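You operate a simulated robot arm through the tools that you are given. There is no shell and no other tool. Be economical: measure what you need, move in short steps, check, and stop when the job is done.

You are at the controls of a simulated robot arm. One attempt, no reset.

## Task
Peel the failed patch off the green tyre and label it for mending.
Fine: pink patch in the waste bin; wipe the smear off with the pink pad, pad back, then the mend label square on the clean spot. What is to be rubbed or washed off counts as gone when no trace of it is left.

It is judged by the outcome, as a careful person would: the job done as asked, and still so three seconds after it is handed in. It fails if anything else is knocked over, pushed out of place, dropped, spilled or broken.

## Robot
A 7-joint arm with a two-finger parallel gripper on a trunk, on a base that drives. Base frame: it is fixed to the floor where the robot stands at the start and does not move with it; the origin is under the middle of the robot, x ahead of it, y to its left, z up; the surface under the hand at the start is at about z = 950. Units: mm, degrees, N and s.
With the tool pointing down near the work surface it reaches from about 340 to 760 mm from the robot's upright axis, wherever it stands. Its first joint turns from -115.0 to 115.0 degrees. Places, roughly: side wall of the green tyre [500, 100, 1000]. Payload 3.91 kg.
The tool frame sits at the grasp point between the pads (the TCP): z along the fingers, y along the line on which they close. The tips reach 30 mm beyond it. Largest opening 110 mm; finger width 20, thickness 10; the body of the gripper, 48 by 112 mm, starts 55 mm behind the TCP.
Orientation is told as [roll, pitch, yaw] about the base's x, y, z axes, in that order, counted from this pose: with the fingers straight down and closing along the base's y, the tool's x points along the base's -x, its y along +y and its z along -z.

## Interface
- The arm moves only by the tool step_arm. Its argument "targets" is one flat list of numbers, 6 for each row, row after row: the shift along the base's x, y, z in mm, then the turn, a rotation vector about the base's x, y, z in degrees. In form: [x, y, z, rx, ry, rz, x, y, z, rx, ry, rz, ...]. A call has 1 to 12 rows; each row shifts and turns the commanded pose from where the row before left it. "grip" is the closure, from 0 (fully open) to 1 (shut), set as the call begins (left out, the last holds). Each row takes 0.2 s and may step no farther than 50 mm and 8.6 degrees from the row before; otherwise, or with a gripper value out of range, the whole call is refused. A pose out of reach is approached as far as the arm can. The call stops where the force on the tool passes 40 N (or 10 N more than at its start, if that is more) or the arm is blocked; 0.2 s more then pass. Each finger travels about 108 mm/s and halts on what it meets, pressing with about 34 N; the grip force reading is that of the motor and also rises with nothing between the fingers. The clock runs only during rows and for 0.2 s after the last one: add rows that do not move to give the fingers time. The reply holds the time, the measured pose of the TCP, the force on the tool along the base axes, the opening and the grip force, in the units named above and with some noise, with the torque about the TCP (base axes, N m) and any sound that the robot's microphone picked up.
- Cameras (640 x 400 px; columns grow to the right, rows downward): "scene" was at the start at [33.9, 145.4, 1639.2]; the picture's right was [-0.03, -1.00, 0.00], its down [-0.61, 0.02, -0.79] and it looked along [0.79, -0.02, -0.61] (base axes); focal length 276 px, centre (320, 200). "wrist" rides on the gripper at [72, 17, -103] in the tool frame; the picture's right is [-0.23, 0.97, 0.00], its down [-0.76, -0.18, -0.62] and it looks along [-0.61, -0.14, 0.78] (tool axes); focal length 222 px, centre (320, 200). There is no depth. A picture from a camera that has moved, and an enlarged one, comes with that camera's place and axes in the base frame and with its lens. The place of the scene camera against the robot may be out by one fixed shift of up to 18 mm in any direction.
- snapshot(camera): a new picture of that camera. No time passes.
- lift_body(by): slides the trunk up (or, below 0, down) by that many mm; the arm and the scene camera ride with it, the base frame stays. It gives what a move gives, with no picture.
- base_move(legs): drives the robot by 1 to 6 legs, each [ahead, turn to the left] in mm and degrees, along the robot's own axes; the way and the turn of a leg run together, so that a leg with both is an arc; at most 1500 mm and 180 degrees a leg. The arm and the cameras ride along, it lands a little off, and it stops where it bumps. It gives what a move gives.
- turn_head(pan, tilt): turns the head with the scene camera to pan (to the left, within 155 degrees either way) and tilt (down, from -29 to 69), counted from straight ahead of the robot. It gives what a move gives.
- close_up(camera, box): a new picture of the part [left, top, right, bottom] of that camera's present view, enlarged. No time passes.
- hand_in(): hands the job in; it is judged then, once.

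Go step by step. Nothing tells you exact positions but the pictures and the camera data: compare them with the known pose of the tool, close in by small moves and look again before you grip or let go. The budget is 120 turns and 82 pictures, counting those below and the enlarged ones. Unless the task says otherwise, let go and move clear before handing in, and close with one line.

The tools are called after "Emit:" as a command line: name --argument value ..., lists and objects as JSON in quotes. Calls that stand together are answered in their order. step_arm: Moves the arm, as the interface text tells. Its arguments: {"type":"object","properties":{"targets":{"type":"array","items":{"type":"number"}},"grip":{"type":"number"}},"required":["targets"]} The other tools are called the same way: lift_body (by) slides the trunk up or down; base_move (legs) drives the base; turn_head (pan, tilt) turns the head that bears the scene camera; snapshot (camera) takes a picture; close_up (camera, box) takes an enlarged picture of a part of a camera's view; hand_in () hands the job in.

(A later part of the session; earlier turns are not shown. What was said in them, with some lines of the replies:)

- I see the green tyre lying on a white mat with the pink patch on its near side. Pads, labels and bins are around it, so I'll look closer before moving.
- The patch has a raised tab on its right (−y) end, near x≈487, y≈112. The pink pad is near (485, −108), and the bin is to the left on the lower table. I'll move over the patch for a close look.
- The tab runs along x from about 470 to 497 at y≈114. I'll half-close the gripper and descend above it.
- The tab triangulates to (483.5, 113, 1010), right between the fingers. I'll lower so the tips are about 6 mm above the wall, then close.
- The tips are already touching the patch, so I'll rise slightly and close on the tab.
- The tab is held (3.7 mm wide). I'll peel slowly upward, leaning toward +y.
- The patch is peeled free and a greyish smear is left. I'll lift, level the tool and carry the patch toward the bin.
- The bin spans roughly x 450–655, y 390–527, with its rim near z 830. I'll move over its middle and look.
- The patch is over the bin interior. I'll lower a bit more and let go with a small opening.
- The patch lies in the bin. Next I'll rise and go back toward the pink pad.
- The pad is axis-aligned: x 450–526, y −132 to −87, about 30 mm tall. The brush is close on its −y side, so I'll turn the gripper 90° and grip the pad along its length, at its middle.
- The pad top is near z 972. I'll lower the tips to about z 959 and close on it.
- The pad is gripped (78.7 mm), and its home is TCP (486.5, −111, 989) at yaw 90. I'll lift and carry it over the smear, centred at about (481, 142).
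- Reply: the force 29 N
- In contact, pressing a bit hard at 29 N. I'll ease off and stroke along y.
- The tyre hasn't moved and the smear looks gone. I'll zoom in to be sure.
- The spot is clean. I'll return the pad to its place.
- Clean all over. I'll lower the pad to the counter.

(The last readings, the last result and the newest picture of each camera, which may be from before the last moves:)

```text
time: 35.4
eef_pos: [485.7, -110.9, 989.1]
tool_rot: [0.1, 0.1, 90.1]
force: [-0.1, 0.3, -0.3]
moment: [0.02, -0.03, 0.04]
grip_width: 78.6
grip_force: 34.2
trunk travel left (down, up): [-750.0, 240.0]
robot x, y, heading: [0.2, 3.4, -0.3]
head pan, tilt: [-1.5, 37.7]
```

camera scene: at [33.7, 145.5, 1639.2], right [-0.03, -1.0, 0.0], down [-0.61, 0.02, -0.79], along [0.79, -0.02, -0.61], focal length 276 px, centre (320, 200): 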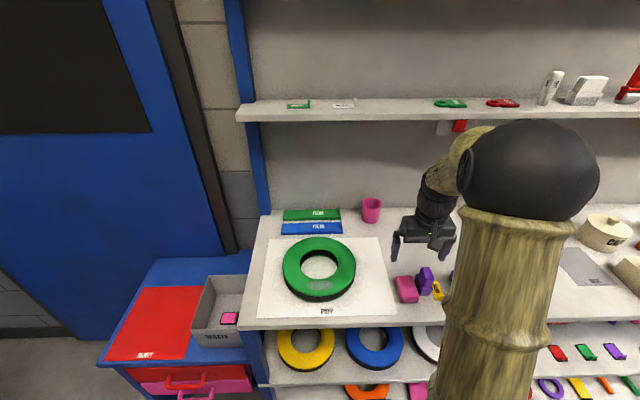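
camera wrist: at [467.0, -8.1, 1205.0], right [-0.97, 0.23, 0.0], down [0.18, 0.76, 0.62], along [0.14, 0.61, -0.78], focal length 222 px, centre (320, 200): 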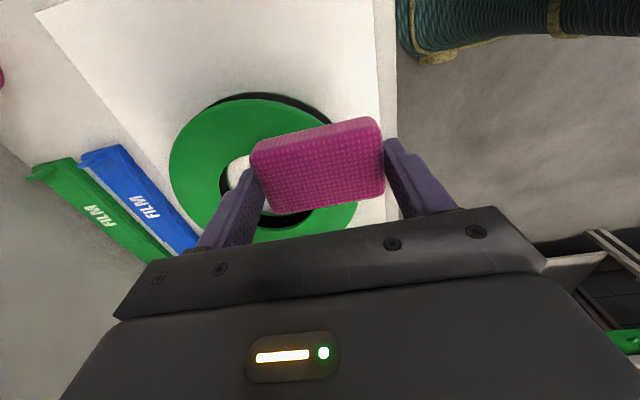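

Emit:
step_arm --targets '[0, 0, -1, 0, 0, 0, 0, 0, 0, 0, 0, 0]'

Emit:
step_arm --targets '[0, 0, 0, 0, 0, 0, 0, 0, 0, 0, 0, 0, 0, 0, 0, 0, 0, 0]' --grip 0.0

Emit:
step_arm --targets '[0, 0, 30, 0, 0, 0, 0, 0, 45, 0, 0, 0, 0, 0, 45, 0, 0, 0, 0, 0, 20, 0, 0, 0, 0, 0, 0, 0, 0, 0]'

Emit:
snapshot --camera "wrist"

Emit:
close_up --camera "scene" --box '[370, 230, 490, 310]'

```text
time: 36.0
eef_pos: [485.2, -109.3, 988.7]
tool_rot: [0.1, 0.0, 90.0]
force: [-0.3, -0.1, -0.1]
moment: [0.02, 0.01, -0.01]
grip_width: 78.5
grip_force: 33.7
trunk travel left (down, up): [-750.0, 240.0]
robot x, y, heading: [3.3, 1.5, 0.0]
head pan, tilt: [-1.5, 37.7]
```

```text
time: 36.8
eef_pos: [486.1, -110.6, 989.6]
tool_rot: [0.0, 0.1, 90.0]
force: [0.0, 0.3, 0.0]
moment: [-0.03, 0.0, -0.01]
grip_width: 109.8
grip_force: 0.1
trunk travel left (down, up): [-750.0, 240.0]
robot x, y, heading: [1.9, -0.0, 0.1]
head pan, tilt: [-1.5, 37.7]
```

```text
time: 38.0
eef_pos: [484.3, -111.0, 1130.3]
tool_rot: [0.1, 0.0, 90.0]
force: [0.3, 0.3, 0.8]
moment: [-0.03, -0.01, 0.04]
grip_width: 110.0
grip_force: 0.0
trunk travel left (down, up): [-750.0, 240.0]
robot x, y, heading: [1.8, -2.1, -0.0]
head pan, tilt: [-1.5, 37.7]
```

```text
41 pictures are left
camera wrist: at [467.2, -184.5, 1232.2], right [-0.97, 0.23, 0.0], down [0.18, 0.76, 0.62], along [0.14, 0.61, -0.78], focal length 222 px, centre (320, 200)
```

wrist: 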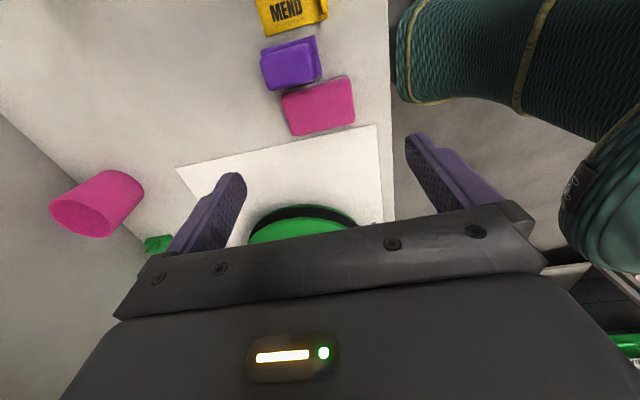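

```text
5.00 times, centred on (430, 270) of scene
camera zoom: at [33.9, 145.3, 1639.2], right [-0.03, -1.0, 0.0], down [-0.61, 0.02, -0.79], along [0.79, -0.02, -0.61], focal length 1381 px, centre (-230, -150)
```

zoom: 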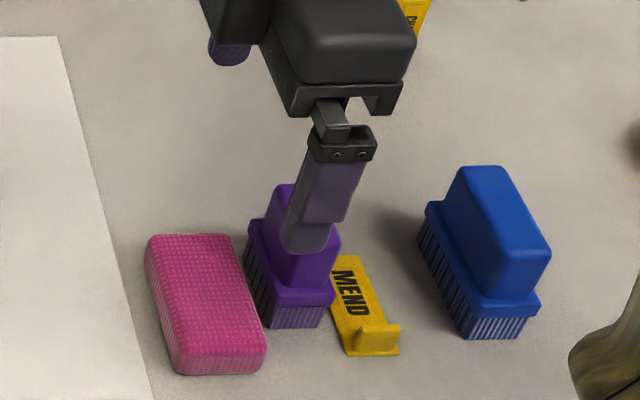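

The pad is back in place. The MEND label spans x 458–523, y −215 to −185, with a tab across its near end at about x 462. I'll grip that tab at yaw −90 so placing at yaw 0 lays the label along y like the old patch, so I turn the gripper back the other way first.

Emit:
step_arm --targets '[-2, -9, 0, 0, 0, -8.2, -2, -9, 0, 0, 0, -8.2, -2, -9, 0, 0, 0, -8.2, -2, -9, 0, 0, 0, -8.2, -2, -9, 0, 0, 0, -8.2, -2, -9, 0, 0, 0, -8.2, -2, -9, 0, 0, 0, -8.2, -2, -9, 0, 0, 0, -8.2, -2, -9, 0, 0, 0, -8.2, -2, -9, 0, 0, 0, -8.2, 0, 0, 0, 0, 0, -8, 0, 0, 0, 0, 0, 0]'

Emit:
step_arm --targets '[0, 0, 0, 0, 0, -8.2, 0, 0, 0, 0, 0, -8.2, 0, 0, 0, 0, 0, -8.2, 0, 0, 0, 0, 0, -8.2, 0, 0, 0, 0, 0, -8.2, 0, 0, 0, 0, 0, -8.2, 0, 0, 0, 0, 0, -8.2, 0, 0, 0, 0, 0, -8.2, 0, 0, 0, 0, 0, -8.2, 0, 0, 0, 0, 0, -8.2, 0, 0, 0, 0, 0, -8, 0, 0, 0, 0, 0, 0]' --grip 0.65

Emit:
snapshot --camera "wrist"

Emit:
close_up --camera "scene" --box '[370, 230, 490, 310]'

```text
time: 40.6
eef_pos: [465.2, -199.2, 1128.0]
tool_rot: [0.0, 0.0, 0.0]
force: [-1.0, -1.0, -0.5]
moment: [-0.01, -0.01, 0.01]
grip_width: 110.1
grip_force: 0.0
trunk travel left (down, up): [-750.0, 240.0]
robot x, y, heading: [1.8, 0.5, -0.1]
head pan, tilt: [-1.5, 37.7]
```

```text
time: 43.2
eef_pos: [464.6, -199.4, 1129.1]
tool_rot: [0.1, 0.0, -90.1]
force: [0.3, 0.4, -0.6]
moment: [0.01, 0.03, 0.02]
grip_width: 38.7
grip_force: 0.1
trunk travel left (down, up): [-750.0, 240.0]
robot x, y, heading: [3.3, -1.0, 0.0]
head pan, tilt: [-1.5, 37.7]
```

```text
39 pictures are left
camera wrist: at [483.1, -128.2, 1231.5], right [0.97, -0.23, 0.0], down [-0.18, -0.76, 0.62], along [-0.14, -0.61, -0.78], focal length 222 px, centre (320, 200)
```

wrist: 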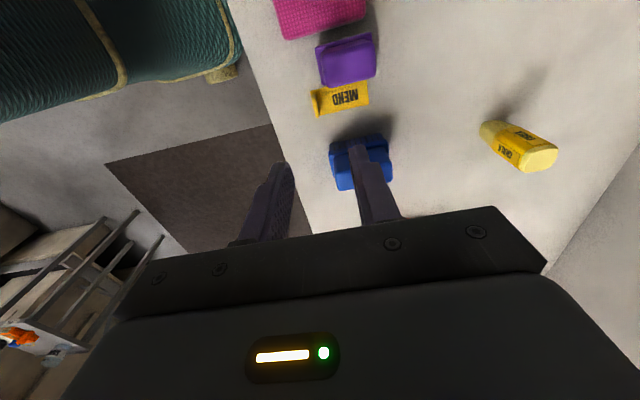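

```text
5.00 times, centred on (430, 270) of scene
camera zoom: at [33.8, 145.3, 1639.2], right [-0.03, -1.0, 0.0], down [-0.61, 0.02, -0.79], along [0.79, -0.02, -0.61], focal length 1381 px, centre (-230, -150)
```

zoom: 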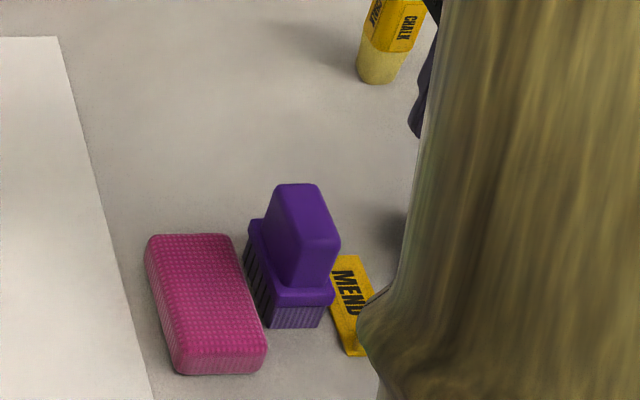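

Emit:
close_up --camera "wrist" --box '[270, 20, 410, 120]'

```text
4.00 times, centred on (340, 70) of wrist
camera zoom: at [483.1, -128.2, 1231.5], right [0.97, -0.23, 0.0], down [-0.18, -0.76, 0.62], along [-0.14, -0.61, -0.78], focal length 888 px, centre (240, 720)
```

zoom: 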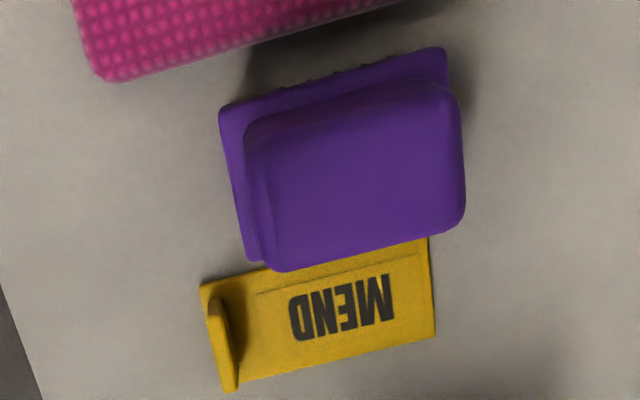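

The tab centre is at about (462, −201), and the brush edge at y≈−180 gives clearance. Descending.

Emit:
step_arm --targets '[-2, -2, -45, 0, 0, 0, 0, 0, -45, 0, 0, 0, 0, 0, -35, 0, 0, 0, 0, 0, 0, 0, 0, 0]'

Emit:
snapshot --camera "wrist"

```text
time: 44.2
eef_pos: [463.3, -203.8, 1003.7]
tool_rot: [0.0, 0.0, -90.0]
force: [-0.9, -0.2, -0.4]
moment: [-0.04, -0.01, 0.01]
grip_width: 38.4
grip_force: 0.0
trunk travel left (down, up): [-750.0, 240.0]
robot x, y, heading: [-0.2, -0.5, 0.0]
head pan, tilt: [-1.5, 37.7]
```

```text
36 pictures are left
camera wrist: at [480.8, -132.3, 1107.0], right [0.97, -0.23, 0.0], down [-0.18, -0.76, 0.62], along [-0.14, -0.61, -0.78], focal length 222 px, centre (320, 200)
```

wrist: 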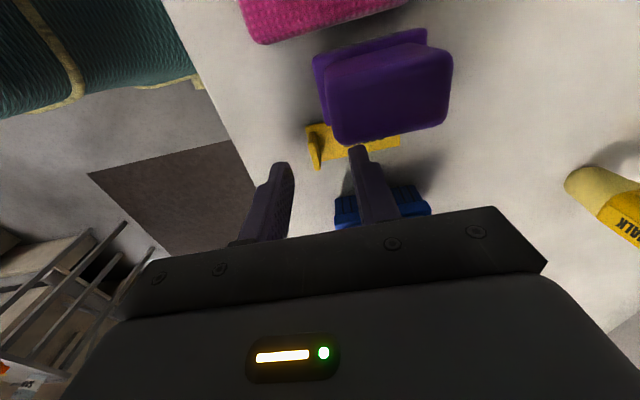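

Emit:
step_arm --targets '[-1, 1, -10, 0, 0, 0, 0, 0, -6, 0, 0, 0, 0, 0, 0, 0, 0, 0]'

Emit:
close_up --camera "wrist" --box '[220, 80, 440, 220]'

```text
time: 45.0
eef_pos: [462.7, -202.9, 988.1]
tool_rot: [-0.1, 0.0, -89.9]
force: [0.0, 0.2, -0.1]
moment: [-0.03, -0.02, 0.0]
grip_width: 38.6
grip_force: 0.0
trunk travel left (down, up): [-750.0, 240.0]
robot x, y, heading: [-2.2, 1.7, -0.0]
head pan, tilt: [-1.5, 37.7]
```

```text
2.86 times, centred on (330, 150) of wrist
camera zoom: at [479.9, -130.5, 1091.3], right [0.97, -0.23, 0.0], down [-0.18, -0.76, 0.62], along [-0.14, -0.61, -0.78], focal length 635 px, centre (291, 343)
```

zoom: 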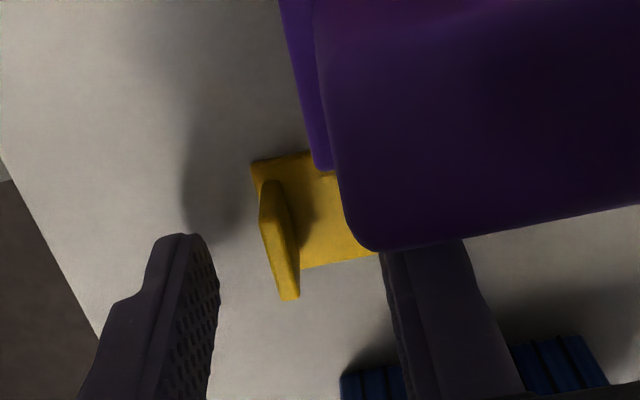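

Emit:
step_arm --targets '[-1, 1, -3, 0, 0, 0, 0, 0, 0, 0, 0, 0]'

Emit:
step_arm --targets '[0, 0, 0, 0, 0, 0, 0, 0, 0, 0, 0, 0, 0, 0, 0, 0, 0, 0]' --grip 1.0

Emit:
close_up --camera "wrist" --box '[220, 80, 440, 220]'

```text
time: 45.6
eef_pos: [462.0, -200.4, 986.8]
tool_rot: [0.0, 0.0, -90.0]
force: [0.5, -0.4, -0.8]
moment: [-0.05, -0.02, -0.01]
grip_width: 38.6
grip_force: 0.2
trunk travel left (down, up): [-750.0, 240.0]
robot x, y, heading: [0.6, 2.8, 0.0]
head pan, tilt: [-1.5, 37.7]
```

```text
time: 46.4
eef_pos: [461.9, -201.1, 986.1]
tool_rot: [0.0, 0.0, -90.0]
force: [0.0, -0.2, 0.2]
moment: [0.04, 0.03, -0.02]
grip_width: 2.5
grip_force: 34.0
trunk travel left (down, up): [-750.0, 240.0]
robot x, y, heading: [1.1, -5.0, 0.1]
head pan, tilt: [-1.5, 37.7]
```

```text
2.86 times, centred on (330, 150) of wrist
camera zoom: at [478.9, -129.1, 1088.6], right [0.97, -0.23, 0.0], down [-0.18, -0.76, 0.62], along [-0.14, -0.61, -0.78], focal length 635 px, centre (291, 343)
```

zoom: 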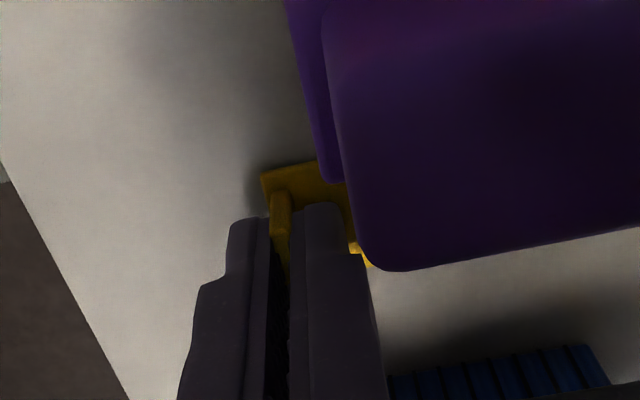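

Emit:
step_arm --targets '[0, 0, 5, 0, 0, 0, 0, -2, 10, 0, 0, 0, 0, -3, 20, 0, 0, 0, 0, 0, 40, 0, 0, 0, 0, 0, 45, 0, 0, 0, 0, 0, 20, 0, 0, 0, 0, 0, 0, 0, 0, 0]'

Emit:
snapshot --camera "wrist"

```text
time: 48.0
eef_pos: [461.2, -205.6, 1125.8]
tool_rot: [0.0, 0.1, -90.0]
force: [0.0, 0.0, -0.8]
moment: [0.01, 0.0, -0.05]
grip_width: 2.5
grip_force: 33.7
trunk travel left (down, up): [-750.0, 240.0]
robot x, y, heading: [-1.0, 1.7, 0.1]
head pan, tilt: [-1.5, 37.7]
```

```text
33 pictures are left
camera wrist: at [478.3, -133.9, 1228.7], right [0.97, -0.23, 0.0], down [-0.18, -0.76, 0.62], along [-0.14, -0.61, -0.78], focal length 222 px, centre (320, 200)
```

wrist: 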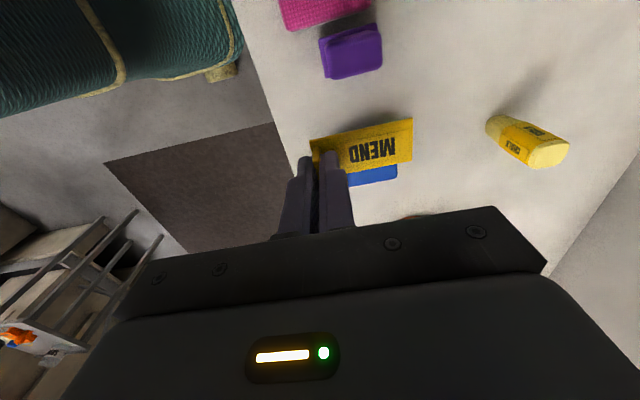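

The label came up flat. I'll turn it 90° on the way to the tyre so its length runs along y, aiming its centre at (482, 140).

Emit:
step_arm --targets '[2, 28, 2, 0, 0, 8.2, 2, 29, 0, 0, 0, 8.2, 2, 29, 0, 0, 0, 8.2, 2, 29, 0, 0, 0, 8.2, 2, 29, 0, 0, 0, 8.2, 2, 29, 0, 0, 0, 8.2, 2, 29, 0, 0, 0, 8.2, 2, 29, 0, 0, 0, 8.2, 2, 29, 0, 0, 0, 8.2, 2, 29, 0, 0, 0, 8.2, 0, 27.6, 0, 0, 0, 8, 0, 0, 0, 0, 0, 0]'

Emit:
step_arm --targets '[0, 0, -30, 0, 0, 0, 0, 0, -30, 0, 0, 0, 0, 0, 0, 0, 0, 0]'

Emit:
snapshot --camera "wrist"

Emit:
close_up --camera "scene" --box '[250, 210, 410, 310]'

```text
time: 50.6
eef_pos: [481.0, 112.4, 1128.1]
tool_rot: [0.0, 0.0, 0.1]
force: [0.1, 0.9, -0.2]
moment: [0.0, -0.01, -0.01]
grip_width: 2.5
grip_force: 33.8
trunk travel left (down, up): [-750.0, 240.0]
robot x, y, heading: [0.3, -2.1, -0.4]
head pan, tilt: [-1.5, 37.7]
```

```text
time: 51.4
eef_pos: [482.0, 112.5, 1068.7]
tool_rot: [-0.1, -0.1, 0.0]
force: [1.2, 0.0, 0.1]
moment: [-0.03, -0.02, 0.02]
grip_width: 2.5
grip_force: 34.6
trunk travel left (down, up): [-750.0, 240.0]
robot x, y, heading: [-0.1, 0.8, -0.2]
head pan, tilt: [-1.5, 37.7]
```

```text
32 pictures are left
camera wrist: at [410.0, 128.2, 1171.2], right [0.23, 0.97, 0.0], down [0.76, -0.18, 0.62], along [0.61, -0.14, -0.78], focal length 222 px, centre (320, 200)
```

wrist: 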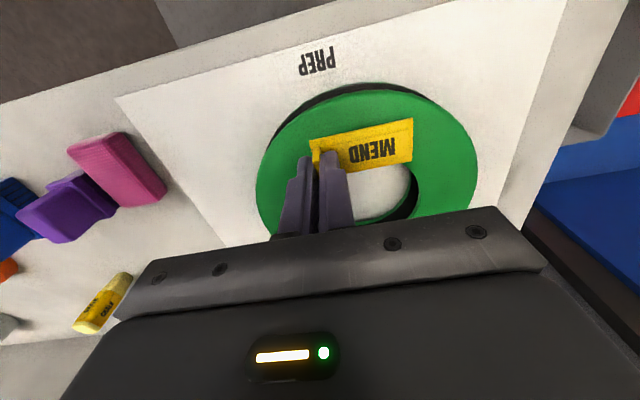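

```text
4.00 times, centred on (330, 260) of scene
camera zoom: at [33.6, 145.4, 1639.2], right [-0.03, -1.0, 0.0], down [-0.61, 0.02, -0.79], along [0.79, -0.02, -0.61], focal length 1105 px, centre (280, -40)
```

zoom: 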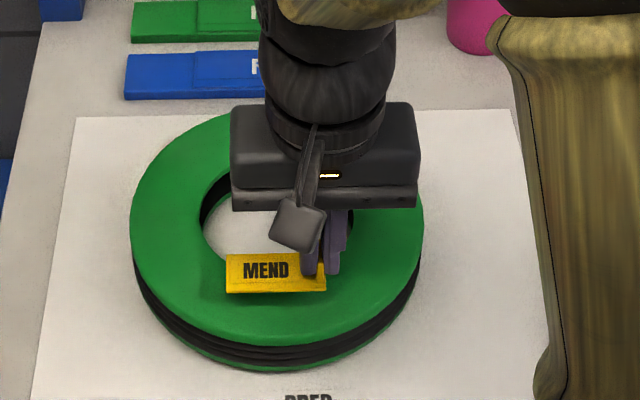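

Label hovers square over the spot. Lowering gently to contact.

Emit:
step_arm --targets '[0, -1, -15, 0, 0, 0, 0, 0, -10, 0, 0, 0, 0, 0, 0, 0, 0, 0]'

Emit:
close_up --camera "wrist" --box '[230, 70, 490, 230]'

```text
time: 52.2
eef_pos: [483.2, 111.5, 1042.8]
tool_rot: [0.0, 0.0, 0.0]
force: [-0.5, -0.2, 0.3]
moment: [-0.01, -0.04, 0.0]
grip_width: 2.4
grip_force: 33.8
trunk travel left (down, up): [-750.0, 240.0]
robot x, y, heading: [1.4, -3.2, -0.2]
head pan, tilt: [-1.5, 37.7]
```

```text
2.46 times, centred on (360, 150) of wrist
camera zoom: at [410.7, 126.8, 1145.3], right [0.23, 0.97, 0.0], down [0.76, -0.18, 0.62], along [0.61, -0.14, -0.78], focal length 547 px, centre (222, 323)
```

zoom: 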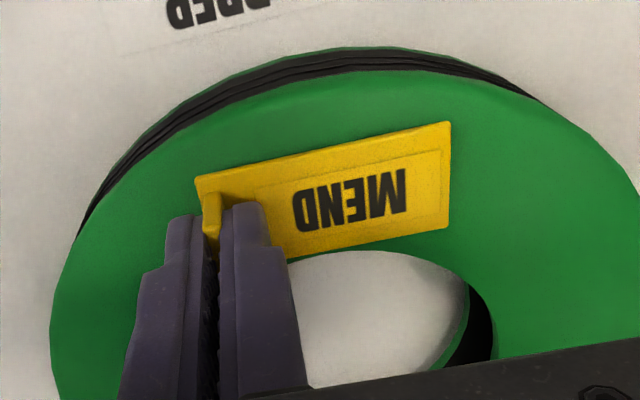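

Emit:
step_arm --targets '[-1, 0, -1.5, 0, 0, 0, 0, 0, -1.5, 0, 0, 0, 0, 0, 0, 0, 0, 0]'

```text
time: 53.0
eef_pos: [481.5, 111.4, 1038.5]
tool_rot: [0.0, -0.1, -0.1]
force: [0.3, 0.2, 2.3]
moment: [-0.02, 0.0, -0.03]
grip_width: 2.4
grip_force: 33.9
trunk travel left (down, up): [-750.0, 240.0]
robot x, y, heading: [-3.9, 0.7, -0.1]
head pan, tilt: [-1.5, 37.7]
```

Light contact of 2.3 N. I'll press slightly more so it seats.

Emit:
step_arm --targets '[0, 0, -1, 0, 0, 0, 0, 0, 0, 0, 0, 0, 0, 0, 0, 0, 0, 0]'

```text
time: 53.8
eef_pos: [481.0, 111.3, 1038.7]
tool_rot: [0.1, -0.1, 0.1]
force: [1.9, 0.7, 13.8]
moment: [0.03, -0.03, -0.03]
grip_width: 2.2
grip_force: 33.6
trunk travel left (down, up): [-750.0, 240.0]
robot x, y, heading: [3.3, 3.1, 0.2]
head pan, tilt: [-1.5, 37.7]
```

Emit:
step_arm --targets '[0, 0, 0, 0, 0, 0, 0, 0, 0, 0, 0, 0]' --grip 0.75

Emit:
step_arm --targets '[0, 0, 15, 0, 0, 0, 0, 0, 40, 0, 0, 0, 0, 0, 45, 0, 0, 0, 0, 0, 45, 0, 0, 0, 0, 0, 0, 0, 0, 0]'

Emit:
snapshot --camera "wrist"

Emit:
close_up --camera "scene" --box '[250, 210, 410, 310]'

```text
time: 54.4
eef_pos: [479.8, 111.5, 1037.6]
tool_rot: [0.1, 0.0, -0.1]
force: [-0.8, -0.7, 0.3]
moment: [0.01, 0.0, -0.02]
grip_width: 27.5
grip_force: 0.1
trunk travel left (down, up): [-750.0, 240.0]
robot x, y, heading: [-0.4, -3.5, 0.1]
head pan, tilt: [-1.5, 37.7]
```

```text
time: 55.6
eef_pos: [481.3, 110.5, 1184.6]
tool_rot: [0.0, 0.0, 0.0]
force: [0.8, -0.2, 0.2]
moment: [0.0, -0.01, -0.01]
grip_width: 27.6
grip_force: 0.0
trunk travel left (down, up): [-750.0, 240.0]
robot x, y, heading: [0.1, -0.8, 0.0]
head pan, tilt: [-1.5, 37.7]
```

```text
29 pictures are left
camera wrist: at [408.5, 126.3, 1287.1], right [0.23, 0.97, 0.0], down [0.76, -0.18, 0.62], along [0.61, -0.14, -0.78], focal length 222 px, centre (320, 200)
```

wrist: 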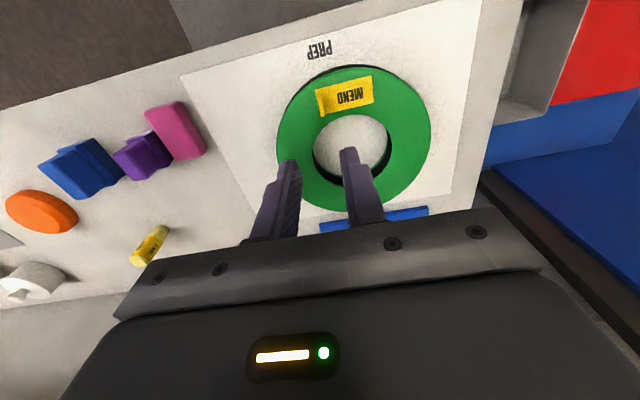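

```text
4.00 times, centred on (330, 260) of scene
camera zoom: at [34.3, 145.6, 1639.2], right [-0.03, -1.0, 0.0], down [-0.61, 0.02, -0.79], along [0.79, -0.02, -0.61], focal length 1105 px, centre (280, -40)
```

zoom: 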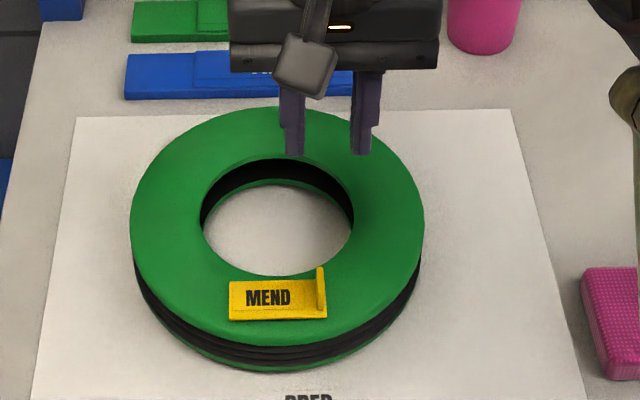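

The label sits square on the spot. One last check of the brushes, the pad and the bin.

Emit:
close_up --camera "wrist" --box '[30, 80, 230, 205]'

Emit:
snapshot --camera "scene"

```text
3.20 times, centred on (130, 142) of wrist
camera zoom: at [408.5, 126.3, 1287.1], right [0.23, 0.97, 0.0], down [0.76, -0.18, 0.62], along [0.61, -0.14, -0.78], focal length 711 px, centre (928, 384)
```

zoom: 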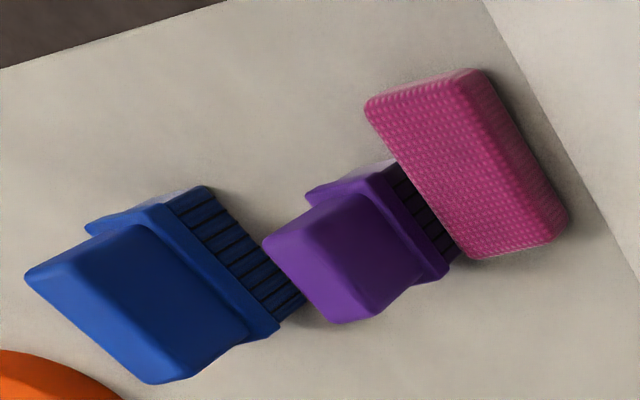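

```text
26 pictures are left
camera scene: at [34.3, 145.6, 1639.2], right [-0.03, -1.0, 0.0], down [-0.61, 0.02, -0.79], along [0.79, -0.02, -0.61], focal length 276 px, centre (320, 200)
```

scene: 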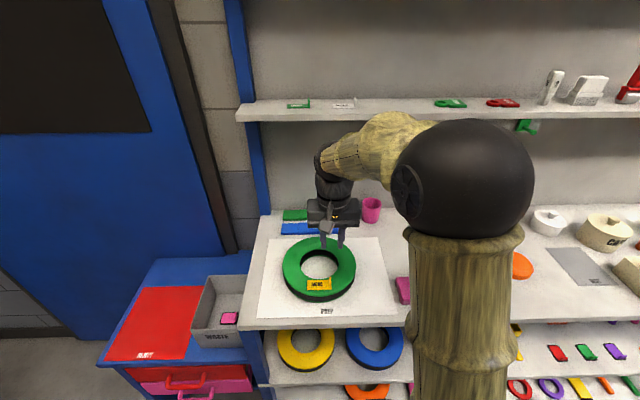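

Everything is in place: the patch is in the bin, the pad is back, the tyre wall is clean and the label is square on it. Handing in.

Emit:
hand_in

```text
The job is handed in.
```

The failed pink patch is in the waste bin, the smear is wiped off the green tyre with no trace left in the pictures, the pink pad is back in its place, and the MEND label is square on the clean spot.
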